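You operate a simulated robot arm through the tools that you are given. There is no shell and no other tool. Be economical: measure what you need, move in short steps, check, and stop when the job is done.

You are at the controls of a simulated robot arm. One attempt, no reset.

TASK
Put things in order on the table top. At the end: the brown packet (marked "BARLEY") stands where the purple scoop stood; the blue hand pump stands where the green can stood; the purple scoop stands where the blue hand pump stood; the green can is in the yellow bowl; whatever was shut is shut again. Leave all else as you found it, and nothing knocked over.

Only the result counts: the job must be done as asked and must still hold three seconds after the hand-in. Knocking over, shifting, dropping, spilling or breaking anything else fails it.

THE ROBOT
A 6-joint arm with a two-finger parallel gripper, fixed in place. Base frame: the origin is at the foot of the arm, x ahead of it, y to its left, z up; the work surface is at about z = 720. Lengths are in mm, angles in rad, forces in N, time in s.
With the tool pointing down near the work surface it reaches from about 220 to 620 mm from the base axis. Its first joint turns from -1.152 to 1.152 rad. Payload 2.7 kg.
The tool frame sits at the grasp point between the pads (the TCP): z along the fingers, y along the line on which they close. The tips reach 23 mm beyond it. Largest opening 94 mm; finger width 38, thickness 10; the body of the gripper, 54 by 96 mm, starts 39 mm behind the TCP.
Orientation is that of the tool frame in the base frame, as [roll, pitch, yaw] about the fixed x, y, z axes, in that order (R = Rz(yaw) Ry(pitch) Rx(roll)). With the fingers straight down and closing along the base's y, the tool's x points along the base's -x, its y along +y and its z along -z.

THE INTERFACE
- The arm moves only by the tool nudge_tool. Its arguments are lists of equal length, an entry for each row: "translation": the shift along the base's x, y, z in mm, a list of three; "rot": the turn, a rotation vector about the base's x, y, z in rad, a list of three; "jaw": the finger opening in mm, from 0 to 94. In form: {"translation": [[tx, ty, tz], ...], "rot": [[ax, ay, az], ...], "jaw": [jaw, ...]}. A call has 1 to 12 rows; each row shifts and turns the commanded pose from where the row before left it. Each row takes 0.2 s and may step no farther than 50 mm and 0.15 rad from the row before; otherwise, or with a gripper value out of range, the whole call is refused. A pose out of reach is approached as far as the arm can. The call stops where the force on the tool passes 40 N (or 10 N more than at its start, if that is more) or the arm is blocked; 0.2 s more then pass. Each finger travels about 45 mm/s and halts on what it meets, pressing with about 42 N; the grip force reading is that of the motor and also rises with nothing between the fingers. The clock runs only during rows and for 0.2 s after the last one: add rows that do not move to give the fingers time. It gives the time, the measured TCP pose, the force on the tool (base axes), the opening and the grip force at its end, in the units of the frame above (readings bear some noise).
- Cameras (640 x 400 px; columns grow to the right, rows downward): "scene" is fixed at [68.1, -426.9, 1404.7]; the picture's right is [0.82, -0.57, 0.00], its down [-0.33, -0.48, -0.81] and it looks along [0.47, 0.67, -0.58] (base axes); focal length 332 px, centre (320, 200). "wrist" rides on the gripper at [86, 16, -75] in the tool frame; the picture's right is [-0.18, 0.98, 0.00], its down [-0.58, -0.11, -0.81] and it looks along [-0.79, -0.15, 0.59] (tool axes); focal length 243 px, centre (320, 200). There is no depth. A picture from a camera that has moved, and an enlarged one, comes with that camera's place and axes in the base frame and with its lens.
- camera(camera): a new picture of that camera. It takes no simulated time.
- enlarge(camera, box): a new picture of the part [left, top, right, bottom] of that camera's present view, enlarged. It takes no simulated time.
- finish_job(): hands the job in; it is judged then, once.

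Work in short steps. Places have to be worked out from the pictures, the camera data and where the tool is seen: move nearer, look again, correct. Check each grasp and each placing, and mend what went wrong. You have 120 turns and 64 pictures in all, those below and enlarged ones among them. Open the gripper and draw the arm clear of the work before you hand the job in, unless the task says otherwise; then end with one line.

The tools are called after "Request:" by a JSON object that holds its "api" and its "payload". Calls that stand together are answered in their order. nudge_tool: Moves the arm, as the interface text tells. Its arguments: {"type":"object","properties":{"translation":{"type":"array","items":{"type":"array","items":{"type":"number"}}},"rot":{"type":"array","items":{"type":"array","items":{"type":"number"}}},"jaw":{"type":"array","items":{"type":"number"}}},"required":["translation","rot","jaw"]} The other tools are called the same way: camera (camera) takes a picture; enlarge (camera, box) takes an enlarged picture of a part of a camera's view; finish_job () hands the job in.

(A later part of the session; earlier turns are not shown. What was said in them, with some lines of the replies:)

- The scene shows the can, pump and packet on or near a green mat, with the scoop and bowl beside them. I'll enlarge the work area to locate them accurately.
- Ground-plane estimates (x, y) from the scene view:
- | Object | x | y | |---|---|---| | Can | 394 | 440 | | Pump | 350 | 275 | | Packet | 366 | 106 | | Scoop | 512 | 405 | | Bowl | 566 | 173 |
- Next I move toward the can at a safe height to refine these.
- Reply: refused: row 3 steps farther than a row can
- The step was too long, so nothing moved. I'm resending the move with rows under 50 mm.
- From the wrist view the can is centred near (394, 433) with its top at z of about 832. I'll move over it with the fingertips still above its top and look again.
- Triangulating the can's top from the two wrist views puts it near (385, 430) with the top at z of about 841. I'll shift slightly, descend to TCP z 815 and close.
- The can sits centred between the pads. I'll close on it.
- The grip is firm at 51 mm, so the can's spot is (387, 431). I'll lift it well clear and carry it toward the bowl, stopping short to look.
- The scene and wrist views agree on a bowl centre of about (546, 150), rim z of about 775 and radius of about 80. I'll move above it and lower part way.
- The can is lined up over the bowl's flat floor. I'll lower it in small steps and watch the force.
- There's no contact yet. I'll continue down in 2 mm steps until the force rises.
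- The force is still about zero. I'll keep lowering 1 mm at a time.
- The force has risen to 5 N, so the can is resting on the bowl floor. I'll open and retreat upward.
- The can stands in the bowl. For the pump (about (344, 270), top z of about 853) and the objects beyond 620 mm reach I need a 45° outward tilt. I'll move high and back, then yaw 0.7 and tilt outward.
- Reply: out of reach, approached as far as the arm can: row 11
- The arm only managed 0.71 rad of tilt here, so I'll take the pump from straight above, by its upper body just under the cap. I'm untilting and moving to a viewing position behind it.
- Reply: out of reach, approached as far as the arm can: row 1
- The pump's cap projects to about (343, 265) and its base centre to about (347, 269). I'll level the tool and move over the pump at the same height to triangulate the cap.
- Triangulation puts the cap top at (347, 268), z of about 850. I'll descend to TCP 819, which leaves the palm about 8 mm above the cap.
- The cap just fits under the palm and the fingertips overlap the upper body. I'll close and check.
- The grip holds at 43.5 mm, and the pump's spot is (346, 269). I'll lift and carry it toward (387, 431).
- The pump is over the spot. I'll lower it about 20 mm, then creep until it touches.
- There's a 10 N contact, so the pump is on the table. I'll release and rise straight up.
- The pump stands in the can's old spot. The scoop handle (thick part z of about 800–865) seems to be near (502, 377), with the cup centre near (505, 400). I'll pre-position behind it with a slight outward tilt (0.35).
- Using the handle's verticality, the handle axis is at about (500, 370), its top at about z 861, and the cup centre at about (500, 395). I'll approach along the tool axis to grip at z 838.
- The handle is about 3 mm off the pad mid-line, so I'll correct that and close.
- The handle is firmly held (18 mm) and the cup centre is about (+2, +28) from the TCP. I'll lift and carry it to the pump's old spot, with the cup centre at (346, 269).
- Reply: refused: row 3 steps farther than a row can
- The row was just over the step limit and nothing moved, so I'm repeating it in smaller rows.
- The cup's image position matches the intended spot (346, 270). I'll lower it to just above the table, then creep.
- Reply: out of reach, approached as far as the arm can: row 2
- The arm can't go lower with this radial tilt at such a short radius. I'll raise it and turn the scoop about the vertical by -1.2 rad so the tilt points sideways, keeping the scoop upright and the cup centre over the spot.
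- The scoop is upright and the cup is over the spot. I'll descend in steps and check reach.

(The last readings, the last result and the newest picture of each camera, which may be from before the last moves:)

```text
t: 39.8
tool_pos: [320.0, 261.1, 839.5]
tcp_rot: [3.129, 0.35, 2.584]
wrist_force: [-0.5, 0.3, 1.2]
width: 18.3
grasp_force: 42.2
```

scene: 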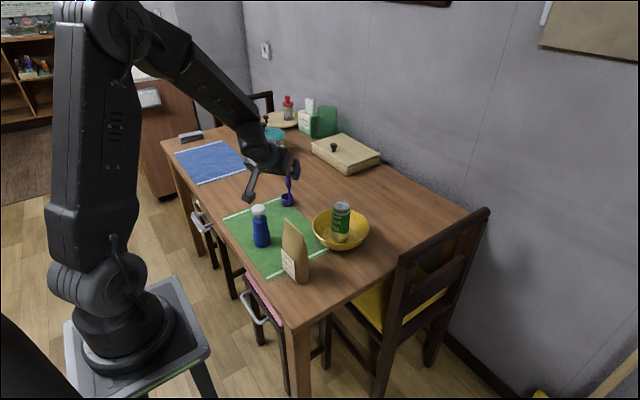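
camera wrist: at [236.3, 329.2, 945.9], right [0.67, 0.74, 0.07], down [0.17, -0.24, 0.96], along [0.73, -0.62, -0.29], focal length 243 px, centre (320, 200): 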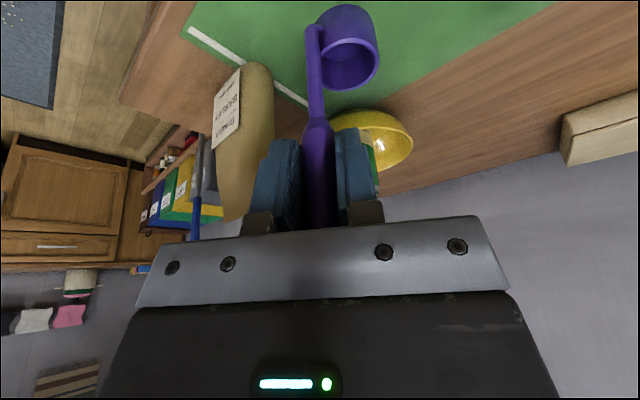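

Request:
{"api": "nudge_tool", "payload": {"translation": [[0, 0, -1], [0, 0, 0]], "rot": [[0, 0, 0], [0, 0, 0]], "jaw": [8, 8]}}

Request:
{"api": "enlarge", "payload": {"camera": "scene", "box": [230, 190, 320, 260]}}

```text
t: 40.4
tool_pos: [319.7, 261.7, 838.2]
tcp_rot: [3.128, 0.352, 2.584]
wrist_force: [-5.9, -2.1, 19.6]
width: 18.4
grasp_force: 42.1
```

```text
5.71 times, centred on (275, 225) of scene
camera zoom: at [67.8, -427.1, 1404.7], right [0.82, -0.57, 0.0], down [-0.33, -0.48, -0.81], along [0.47, 0.67, -0.58], focal length 1897 px, centre (577, 57)
```

zoom: 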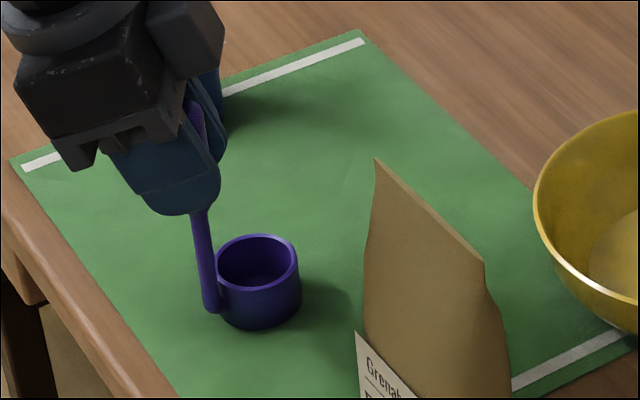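

There's a firm contact of about 20 N. I'll ease up 0.5 mm, open, and back out along the tool axis.

Request:
{"api": "nudge_tool", "payload": {"translation": [[0, 0, 0.6], [0, 0, 0], [0, 0, 0], [0, 0, 0], [-6, 4, 19], [-12, 7, 38], [-12, 7, 38], [0, 0, 30], [0, 0, 0]], "rot": [[0, 0, 0], [0, 0, 0], [0, 0, 0], [0, 0, 0], [0, 0, 0], [0, 0, 0], [0, 0, 0], [0, 0, 0], [0, 0, 0]], "jaw": [8, 24, 40, 56, 56, 56, 56, 70, 80]}}

Request:
{"api": "camera", "payload": {"camera": "scene"}}

Request:
{"api": "camera", "payload": {"camera": "wrist"}}

```text
t: 42.4
tool_pos: [290.1, 279.4, 964.5]
tcp_rot: [3.131, 0.35, 2.585]
wrist_force: [-0.6, 0.1, -0.1]
width: 80.1
grasp_force: 0.1
```

```text
22 pictures are left
```

scene: 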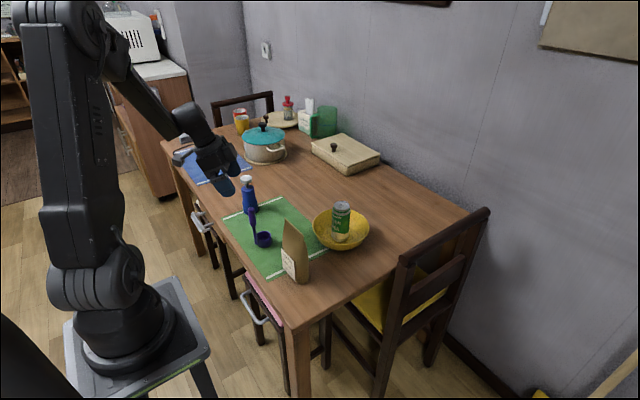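

```text
21 pictures are left
camera wrist: at [206.0, 347.6, 1003.9], right [0.66, 0.74, 0.07], down [0.17, -0.24, 0.96], along [0.73, -0.62, -0.29], focal length 243 px, centre (320, 200)
```

wrist: 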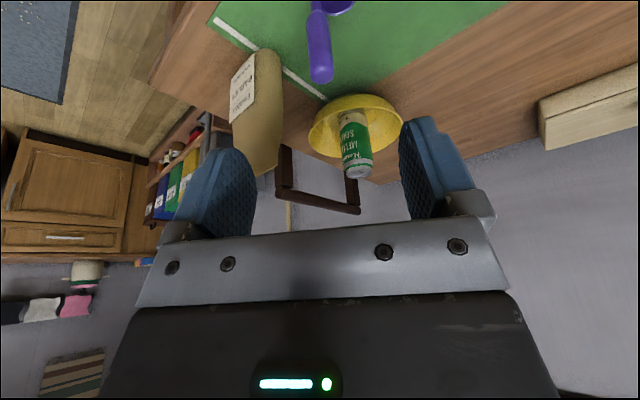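

The scoop stands in the pump's old place. Before grasping the packet I'll test, with an empty gripper, whether a straight-down tool reaches the scoop's old spot (503, 397) at z of about 925. I'm untilting and yawing on the way.

Request:
{"api": "nudge_tool", "payload": {"translation": [[17.75, 9.8, 0], [17.75, 9.8, 0], [17.75, 9.8, 0], [17.75, 9.8, 0], [17.75, 9.8, 0], [17.75, 9.8, 0], [17.75, 9.8, 0], [17.75, 9.8, -8], [17.75, 9.8, -8], [17.75, 9.8, -8], [17.75, 9.8, -8], [17.75, 9.8, -8]], "rot": [[0.062, 0.0988, 0], [0.062, 0.0988, 0], [0.062, 0.0988, 0], [0, 0, 0.137], [0, 0, 0.137], [0, 0, 0.137], [0, 0, 0.137], [0, 0, 0.137], [0, 0, 0.137], [0, 0, 0.137], [0, 0, 0.137], [0, 0, 0.137]], "jaw": [94, 94, 94, 94, 94, 94, 94, 94, 94, 94, 94, 94]}}

```text
t: 45.0
tool_pos: [502.9, 396.9, 922.7]
tcp_rot: [3.13, -0.003, -2.466]
wrist_force: [-0.6, -0.4, 0.2]
width: 93.8
grasp_force: 0.0
```

Straight-down works here at z 922. I'll try lower, at 885 and then 860.

Request:
{"api": "nudge_tool", "payload": {"translation": [[0, 0, -38], [0, 0, 0]], "rot": [[0, 0, 0], [0, 0, 0]], "jaw": [94, 94]}}

Request:
{"api": "nudge_tool", "payload": {"translation": [[0, 0, -25], [0, 0, 0]], "rot": [[0, 0, 0], [0, 0, 0]], "jaw": [94, 94]}}

```text
t: 45.6
tool_pos: [503.5, 397.6, 884.7]
tcp_rot: [3.13, -0.001, -2.465]
wrist_force: [0.2, 0.1, -0.4]
width: 93.9
grasp_force: 0.0
```

```text
t: 46.2
tool_pos: [502.8, 396.6, 859.7]
tcp_rot: [3.129, 0.0, -2.466]
wrist_force: [-0.8, 0.4, -0.7]
width: 94.3
grasp_force: 0.0
```

Straight-down reaches here even at z 860, so a plain vertical packet grasp works. I'll rise and go to the packet, yawing so the fingers close along x (its thickness), and stop on its -y side to look.

Request:
{"api": "nudge_tool", "payload": {"translation": [[0, 0, 40], [0, 0, 45], [0, 0, 35], [-17, -42, 0], [-17, -42, 0], [-17, -42, 0], [-17, -42, 0], [-17, -42, 0], [-17, -42, 0], [-17, -42, 0], [-18, -43, 0], [0, 0, 0]], "rot": [[0, 0, 0], [0, 0, 0], [0, 0, 0], [0, 0, 0.149], [0, 0, 0.149], [0, 0, 0.149], [0, 0, 0.149], [0, 0, 0.149], [0, 0, 0.149], [0, 0, 0], [0, 0, 0], [0, 0, 0]], "jaw": [94, 94, 94, 94, 94, 94, 94, 94, 94, 94, 94, 94]}}

Request:
{"api": "camera", "payload": {"camera": "wrist"}}

Request:
{"api": "enlarge", "payload": {"camera": "scene", "box": [220, 180, 370, 300]}}

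```text
t: 48.8
tool_pos: [361.4, 55.0, 968.1]
tcp_rot: [3.131, 0.0, -1.572]
wrist_force: [0.5, 0.4, 0.3]
width: 94.4
grasp_force: 0.1
out of reach, approached as far as the arm can: row 3
```

```text
20 pictures are left
camera wrist: at [346.2, -33.5, 1042.2], right [-0.98, 0.19, 0.01], down [0.12, 0.58, 0.81], along [0.14, 0.79, -0.59], focal length 243 px, centre (320, 200)
```

wrist: 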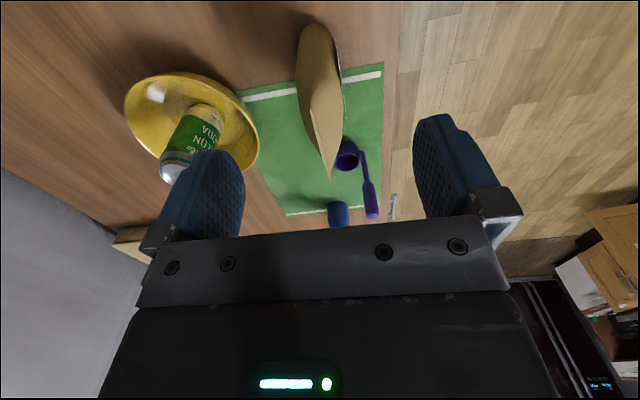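

```text
3.33 times, centred on (295, 240) of scene
camera zoom: at [68.1, -427.0, 1404.7], right [0.82, -0.57, 0.0], down [-0.33, -0.48, -0.81], along [0.47, 0.67, -0.58], focal length 1106 px, centre (403, 67)
```

zoom: 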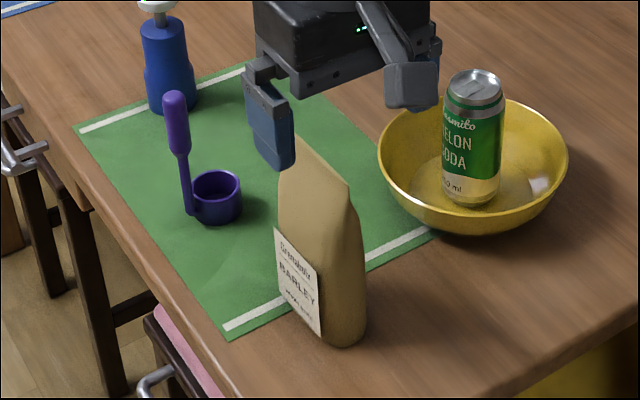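

I'll enlarge the packet in the wrist view to read its ridge line.

Request:
{"api": "enlarge", "payload": {"camera": "wrist", "box": [260, 10, 400, 200]}}

```text
2.11 times, centred on (330, 105) of wrist
camera zoom: at [346.2, -33.5, 1042.2], right [-0.98, 0.19, 0.01], down [0.12, 0.58, 0.81], along [0.14, 0.79, -0.59], focal length 511 px, centre (299, 400)
```

zoom: 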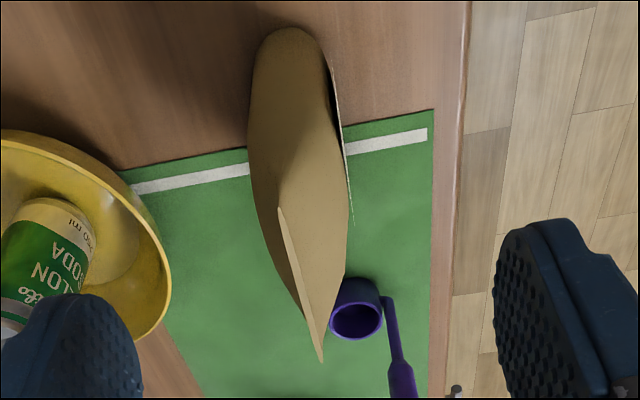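

Wrist and scene together place the packet's ridge at x of about 368, y from 66 to 149 and z of about 884, so its centre is (368, 107). I'll move above it and descend part way to check alignment.

Request:
{"api": "nudge_tool", "payload": {"translation": [[3.3, 26, 0], [3.3, 26, 0], [0, 0, -35], [0, 0, -25], [0, 0, 0]], "rot": [[0, 0, 0], [0, 0, 0], [0, 0, 0], [0, 0, 0], [0, 0, 0]], "jaw": [94, 94, 94, 94, 94]}}

Request:
{"api": "camera", "payload": {"camera": "wrist"}}

Request:
{"api": "enlarge", "payload": {"camera": "scene", "box": [230, 180, 350, 300]}}

```text
t: 50.0
tool_pos: [368.3, 107.0, 908.9]
tcp_rot: [3.129, 0.001, -1.573]
wrist_force: [0.7, 0.6, 0.7]
width: 94.0
grasp_force: 0.1
```

```text
17 pictures are left
camera wrist: at [351.6, 18.9, 982.3], right [-0.98, 0.19, 0.01], down [0.12, 0.58, 0.81], along [0.14, 0.79, -0.59], focal length 243 px, centre (320, 200)
```

wrist: 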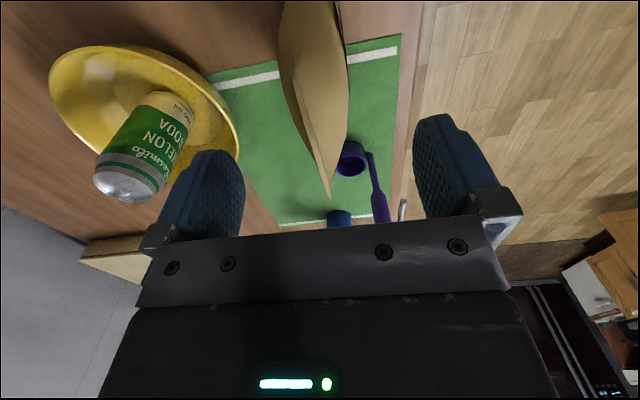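

```text
3.33 times, centred on (290, 240) of scene
camera zoom: at [68.1, -426.9, 1404.7], right [0.82, -0.57, 0.0], down [-0.33, -0.48, -0.81], along [0.47, 0.67, -0.58], focal length 1106 px, centre (420, 67)
```

zoom: 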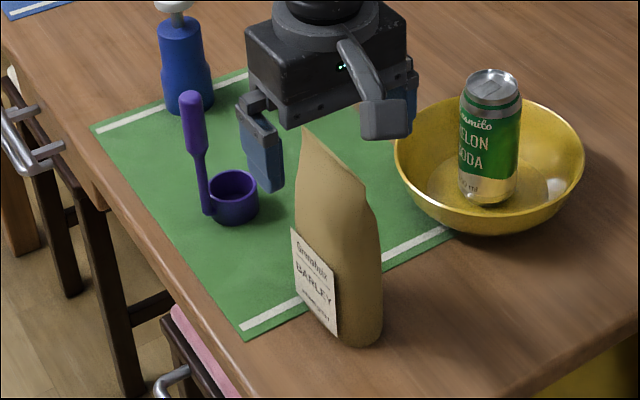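

The ridge checks out (x of about 369, y from 69 to 146). I'll descend to TCP of about 851 with the packet between the pads.

Request:
{"api": "nudge_tool", "payload": {"translation": [[0.5, 0.5, -30], [0, 0, -20], [0, 0, -7], [0, 0, 0]], "rot": [[0, 0, 0], [0, 0, 0], [0, 0, 0], [0, 0, 0]], "jaw": [94, 94, 94, 94]}}

Request:
{"api": "camera", "payload": {"camera": "wrist"}}

```text
t: 51.0
tool_pos: [369.1, 107.7, 851.2]
tcp_rot: [3.13, 0.001, -1.572]
wrist_force: [-0.1, 0.0, 0.2]
width: 94.0
grasp_force: 0.0
```

```text
15 pictures are left
camera wrist: at [352.7, 19.7, 924.9], right [-0.98, 0.19, 0.01], down [0.12, 0.58, 0.81], along [0.14, 0.79, -0.59], focal length 243 px, centre (320, 200)
```

wrist: 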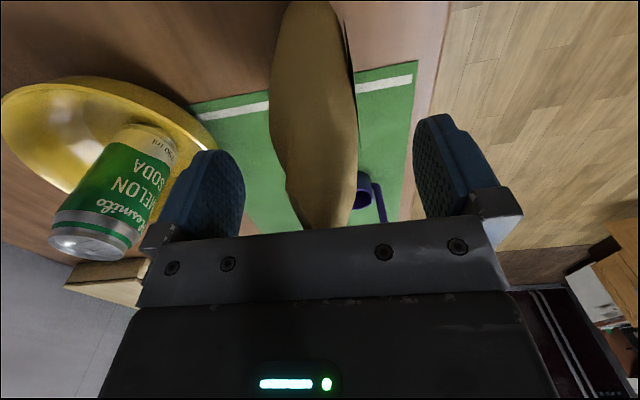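

The packet is centred between the fingers. I'll close.

Request:
{"api": "nudge_tool", "payload": {"translation": [[0, 0, 0], [0, 0, 0], [0, 0, 0], [0, 0, 0], [0, 0, 0], [0, 0, 0]], "rot": [[0, 0, 0], [0, 0, 0], [0, 0, 0], [0, 0, 0], [0, 0, 0], [0, 0, 0]], "jaw": [76, 58, 42, 26, 16, 16]}}

Request:
{"api": "camera", "payload": {"camera": "wrist"}}

```text
t: 52.4
tool_pos: [369.7, 106.3, 851.5]
tcp_rot: [3.129, -0.002, -1.573]
wrist_force: [0.4, -0.2, 3.8]
width: 32.2
grasp_force: 41.6
```

```text
14 pictures are left
camera wrist: at [352.8, 19.7, 925.3], right [-0.98, 0.19, 0.01], down [0.12, 0.58, 0.81], along [0.14, 0.79, -0.59], focal length 243 px, centre (320, 200)
```

wrist: 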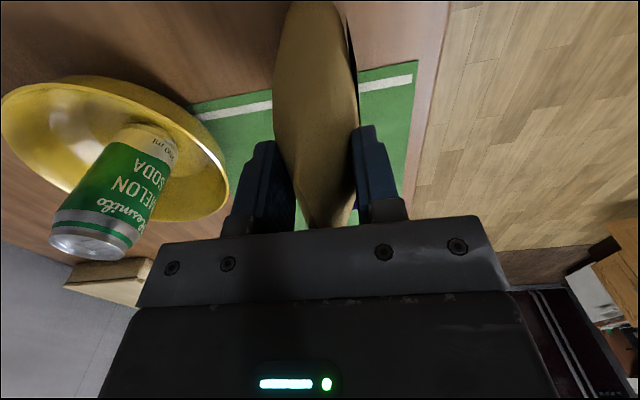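

It's gripped at 32 mm. I'll lift a little to check that it holds.

Request:
{"api": "nudge_tool", "payload": {"translation": [[0, 0, 5], [0, 0, 10], [0, 0, 0], [0, 0, 0]], "rot": [[0, 0, 0], [0, 0, 0], [0, 0, 0], [0, 0, 0]], "jaw": [16, 16, 16, 16]}}

Request:
{"api": "enlarge", "payload": {"camera": "scene", "box": [230, 180, 350, 300]}}

```text
t: 53.4
tool_pos: [368.8, 107.7, 866.8]
tcp_rot: [3.13, 0.001, -1.572]
wrist_force: [-1.1, -0.2, -1.8]
width: 32.2
grasp_force: 42.3
```

```text
3.33 times, centred on (290, 240) of scene
camera zoom: at [68.1, -426.9, 1404.7], right [0.82, -0.57, 0.0], down [-0.33, -0.48, -0.81], along [0.47, 0.67, -0.58], focal length 1106 px, centre (420, 67)
```

zoom: 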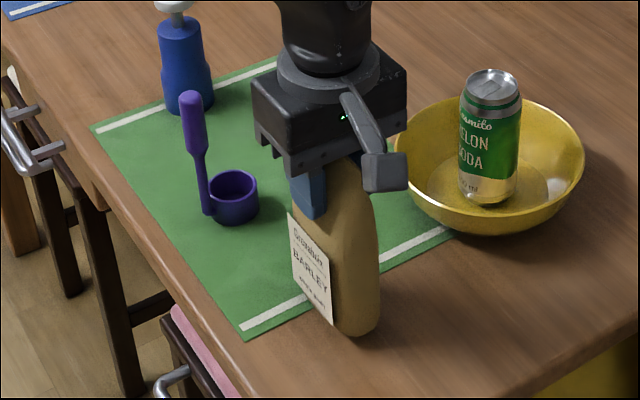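

The packet is held securely. I'll raise it to about 931 and carry it to above (503, 397), keeping its orientation.

Request:
{"api": "nudge_tool", "payload": {"translation": [[0, 0, 30], [0, 0, 34], [16.8, 36.1, 0], [16.8, 36.1, 0], [16.8, 36.1, 0], [16.8, 36.1, 0], [16.8, 36.1, 0], [16.8, 36.1, 0], [16.8, 36.1, 0], [16.4, 36.1, 0], [0, 0, 0]], "rot": [[0, 0, 0], [0, 0, 0], [0, 0, 0], [0, 0, 0], [0, 0, 0], [0, 0, 0], [0, 0, 0], [0, 0, 0], [0, 0, 0], [0, 0, 0], [0, 0, 0]], "jaw": [16, 16, 16, 16, 16, 16, 16, 16, 16, 16, 16]}}

Request:
{"api": "enlarge", "payload": {"camera": "scene", "box": [230, 130, 350, 250]}}

```text
t: 55.8
tool_pos: [502.3, 395.5, 928.2]
tcp_rot: [3.127, 0.001, -1.573]
wrist_force: [0.3, 0.3, -1.9]
width: 29.9
grasp_force: 42.0
```

```text
3.33 times, centred on (290, 190) of scene
camera zoom: at [68.1, -426.9, 1404.7], right [0.82, -0.57, 0.0], down [-0.33, -0.48, -0.81], along [0.47, 0.67, -0.58], focal length 1106 px, centre (420, 233)
```

zoom: 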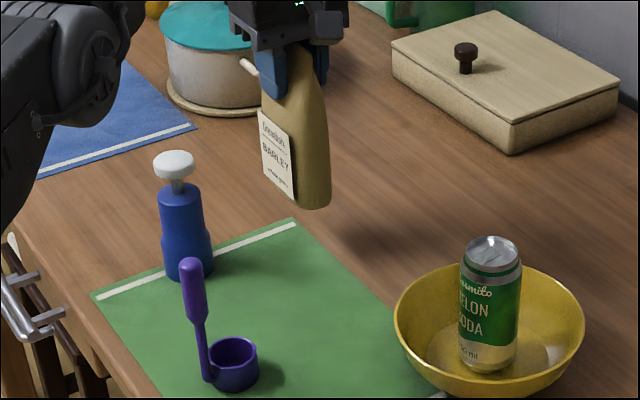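

The grip narrowed slightly (32 to 30 mm), so the packet may be slipping or tilting a bit. I'll check with the wrist camera while starting to lower promptly.

Request:
{"api": "nudge_tool", "payload": {"translation": [[0, 0, -25], [0, 0, -20], [0, 0, 0]], "rot": [[0, 0, 0], [0, 0, 0], [0, 0, 0]], "jaw": [10, 10, 10]}}

Request:
{"api": "camera", "payload": {"camera": "wrist"}}

Request:
{"api": "enlarge", "payload": {"camera": "scene", "box": [250, 130, 330, 220]}}

```text
t: 56.6
tool_pos: [503.3, 396.3, 883.8]
tcp_rot: [3.129, 0.0, -1.574]
wrist_force: [1.1, 0.1, -1.6]
width: 29.8
grasp_force: 43.0
```

```text
11 pictures are left
camera wrist: at [487.5, 308.6, 958.3], right [-0.98, 0.19, 0.01], down [0.12, 0.58, 0.81], along [0.14, 0.79, -0.59], focal length 243 px, centre (320, 200)
```

wrist: 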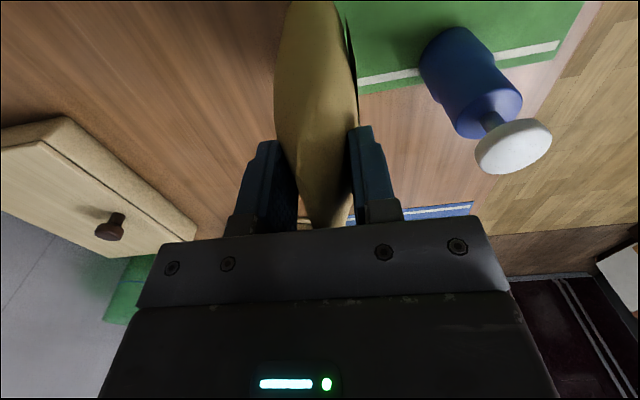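

```text
4.44 times, centred on (290, 175) of scene
camera zoom: at [68.1, -426.9, 1404.7], right [0.82, -0.57, 0.0], down [-0.33, -0.48, -0.81], along [0.47, 0.67, -0.58], focal length 1475 px, centre (453, 311)
```

zoom: 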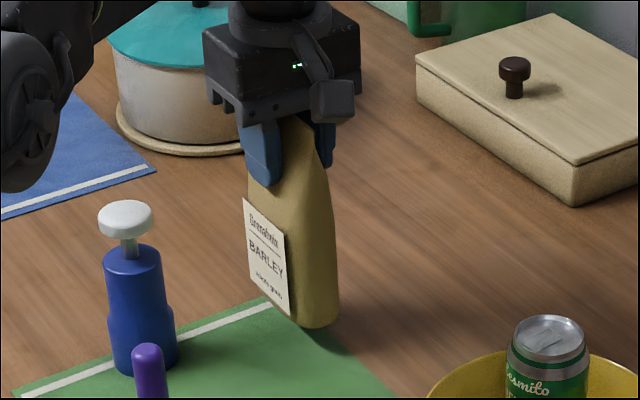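

It's slipped by only a few millimetres and hangs upright. I'll lower it toward the table with increasingly small steps.

Request:
{"api": "nudge_tool", "payload": {"translation": [[0, 0, -14], [0, 0, -5], [0, 0, -2], [0, 0, 0]], "rot": [[0, 0, 0], [0, 0, 0], [0, 0, 0], [0, 0, 0]], "jaw": [10, 10, 10, 10]}}

```text
t: 57.6
tool_pos: [503.0, 396.1, 863.7]
tcp_rot: [3.13, 0.001, -1.573]
wrist_force: [0.1, -1.2, -2.8]
width: 29.9
grasp_force: 42.4
```

Request:
{"api": "nudge_tool", "payload": {"translation": [[0, 0, -2], [0, 0, -2], [0, 0, -1.5], [0, 0, 0]], "rot": [[0, 0, 0], [0, 0, 0], [0, 0, 0], [0, 0, 0]], "jaw": [10, 10, 10, 10]}}

Request:
{"api": "enlarge", "payload": {"camera": "scene", "box": [250, 150, 330, 220]}}

```text
t: 58.6
tool_pos: [503.1, 396.3, 858.4]
tcp_rot: [3.128, 0.0, -1.572]
wrist_force: [-0.2, 0.4, -1.7]
width: 29.8
grasp_force: 42.0
```

```text
5.71 times, centred on (290, 185) of scene
camera zoom: at [68.1, -426.9, 1404.7], right [0.82, -0.57, 0.0], down [-0.33, -0.48, -0.81], along [0.47, 0.67, -0.58], focal length 1897 px, centre (491, 286)
```

zoom: 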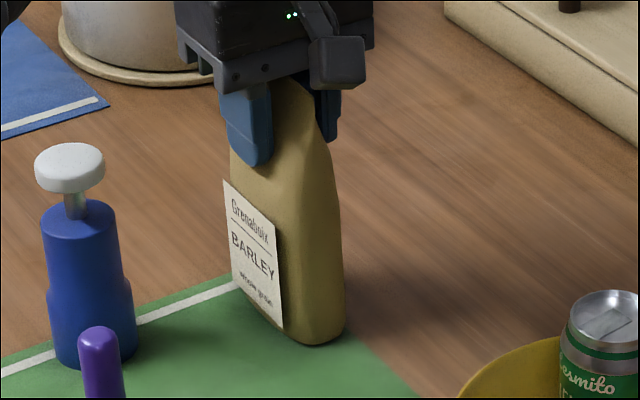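

There's still no contact. I'll continue in small steps.

Request:
{"api": "nudge_tool", "payload": {"translation": [[0, 0, -1.5], [0, 0, -1.5], [0, 0, 0]], "rot": [[0, 0, 0], [0, 0, 0], [0, 0, 0]], "jaw": [10, 10, 10]}}

```text
t: 59.4
tool_pos: [503.7, 397.0, 855.1]
tcp_rot: [3.129, 0.0, -1.573]
wrist_force: [0.5, 0.6, -2.9]
width: 29.6
grasp_force: 41.8
```

Request:
{"api": "nudge_tool", "payload": {"translation": [[0, 0, -1], [0, 0, -1], [0, 0, 0]], "rot": [[0, 0, 0], [0, 0, 0], [0, 0, 0]], "jaw": [10, 10, 10]}}

```text
t: 60.2
tool_pos: [503.4, 397.3, 855.2]
tcp_rot: [3.132, 0.002, -1.572]
wrist_force: [-0.5, -1.6, 11.3]
width: 29.3
grasp_force: 42.0
```

It made contact at z 855 with 11 N. I'll press 1 mm more to seat the base, then look for any tilt before releasing.

Request:
{"api": "nudge_tool", "payload": {"translation": [[0, 0, -1], [0, 0, 0]], "rot": [[0, 0, 0], [0, 0, 0]], "jaw": [10, 10]}}

Request:
{"api": "enlarge", "payload": {"camera": "scene", "box": [250, 150, 330, 220]}}

```text
t: 60.8
tool_pos: [503.1, 396.4, 854.7]
tcp_rot: [3.132, 0.003, -1.57]
wrist_force: [-3.0, -5.8, 25.6]
width: 29.4
grasp_force: 42.7
```

```text
5.71 times, centred on (290, 185) of scene
camera zoom: at [67.6, -427.4, 1404.6], right [0.82, -0.57, 0.0], down [-0.33, -0.48, -0.81], along [0.47, 0.67, -0.58], focal length 1897 px, centre (491, 286)
```

zoom: 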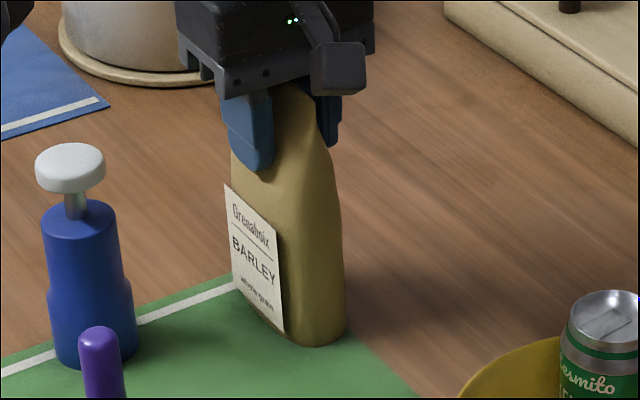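

The packet rests evenly. I'll ease back 1 mm, open slowly and rise.

Request:
{"api": "nudge_tool", "payload": {"translation": [[0, 0, 1.2], [0, 0, 0], [0, 0, 0], [0, 0, 0], [0, 0, 0], [0, 0, 0]], "rot": [[0, 0, 0], [0, 0, 0], [0, 0, 0], [0, 0, 0], [0, 0, 0], [0, 0, 0]], "jaw": [20, 34, 44, 56, 70, 80]}}

Request:
{"api": "enlarge", "payload": {"camera": "scene", "box": [250, 150, 330, 220]}}

```text
t: 62.2
tool_pos: [503.5, 396.6, 854.4]
tcp_rot: [3.131, 0.0, -1.573]
wrist_force: [-0.2, 0.6, 0.0]
width: 79.8
grasp_force: 0.1
```

```text
5.71 times, centred on (290, 185) of scene
camera zoom: at [68.1, -427.0, 1404.7], right [0.82, -0.57, 0.0], down [-0.33, -0.48, -0.81], along [0.47, 0.67, -0.58], focal length 1897 px, centre (491, 286)
```

zoom: 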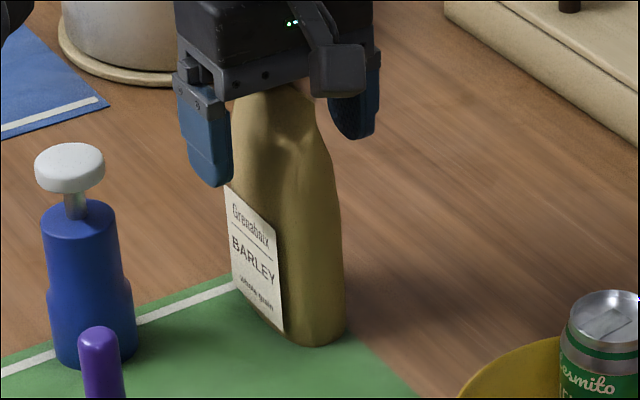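

The packet stands on its own. I'll rise straight up, retreat clear, and take a final look.

Request:
{"api": "nudge_tool", "payload": {"translation": [[0, 0, 20], [0, 0, 35], [0, 0, 40], [0, 0, 15], [-30, -30, 0], [-30, -30, 0], [-30, -30, 0], [-30, -30, 0], [-20, -30, 0], [0, 0, 0]], "rot": [[0, 0, 0], [0, 0, 0], [0, 0, 0], [0, 0, 0], [0, 0, 0], [0, 0, 0], [0, 0, 0], [0, 0, 0], [0, 0, 0], [0, 0, 0]], "jaw": [80, 80, 80, 80, 80, 80, 80, 80, 80, 80]}}

Request:
{"api": "camera", "payload": {"camera": "scene"}}

Request:
{"api": "enlarge", "payload": {"camera": "scene", "box": [210, 120, 390, 280]}}

```text
t: 64.4
tool_pos: [358.3, 244.0, 962.0]
tcp_rot: [3.13, 0.001, -1.572]
wrist_force: [0.2, -0.4, -0.9]
width: 80.2
grasp_force: 0.1
out of reach, approached as far as the arm can: row 4
```

```text
6 pictures are left
```

scene: 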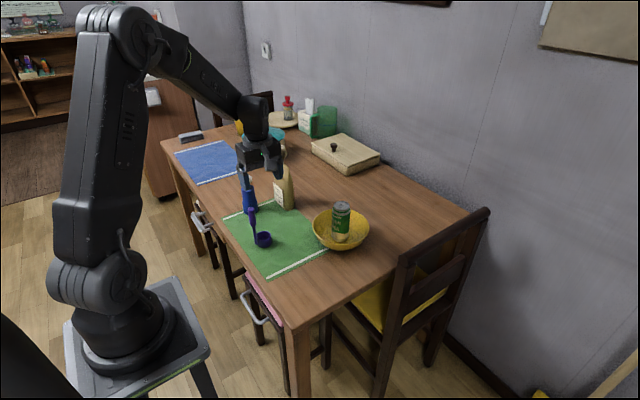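

```text
2.50 times, centred on (300, 200) of scene
camera zoom: at [68.1, -427.0, 1404.7], right [0.82, -0.57, 0.0], down [-0.33, -0.48, -0.81], along [0.47, 0.67, -0.58], focal length 830 px, centre (370, 200)
```

zoom: 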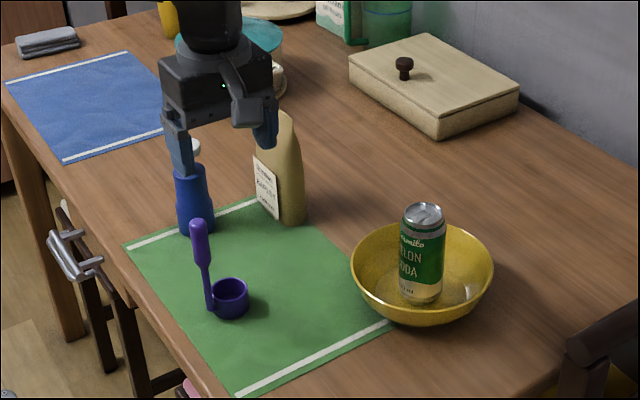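

Everything is standing in its place. I'll shift the arm to the empty area on the right, away from the objects, before handing in.

Request:
{"api": "nudge_tool", "payload": {"translation": [[0, -40, 0], [0, -40, 0], [0, -40, 0], [0, -40, 0], [0, 0, 0]], "rot": [[0, 0, 0], [0, 0, 0], [0, 0, 0], [0, 0, 0], [0, 0, 0]], "jaw": [90, 90, 90, 90, 90]}}

Request:
{"api": "enlarge", "payload": {"camera": "scene", "box": [160, 80, 400, 280]}}

```text
t: 65.6
tool_pos: [359.3, 82.6, 965.1]
tcp_rot: [3.129, 0.001, -1.574]
wrist_force: [-0.1, 0.8, 0.7]
width: 89.9
grasp_force: 0.0
```

```text
2.00 times, centred on (280, 180) of scene
camera zoom: at [68.1, -427.0, 1404.7], right [0.82, -0.57, 0.0], down [-0.33, -0.48, -0.81], along [0.47, 0.67, -0.58], focal length 664 px, centre (400, 240)
```

zoom: 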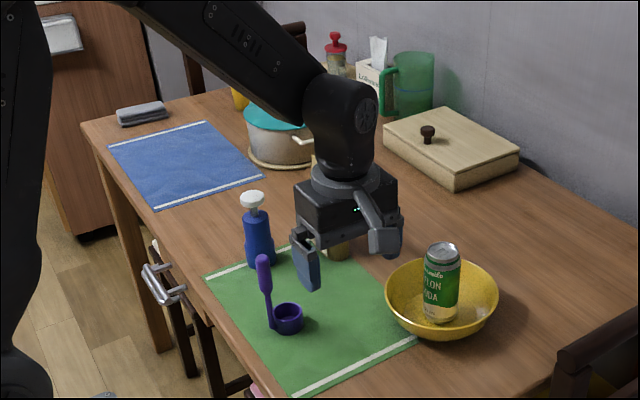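

The gripper is open and the arm is clear of everything. The box and pot are still shut, as they were, so I'm handing in.

Request:
{"api": "finish_job", "payload": {}}

```text
The job is handed in.
```

I handed in the job: the barley packet stands where the scoop stood, the pump where the can stood, the scoop where the pump stood (turned about 70°), and the can stands in the yellow bowl; I opened nothing, and nothing was knocked over.
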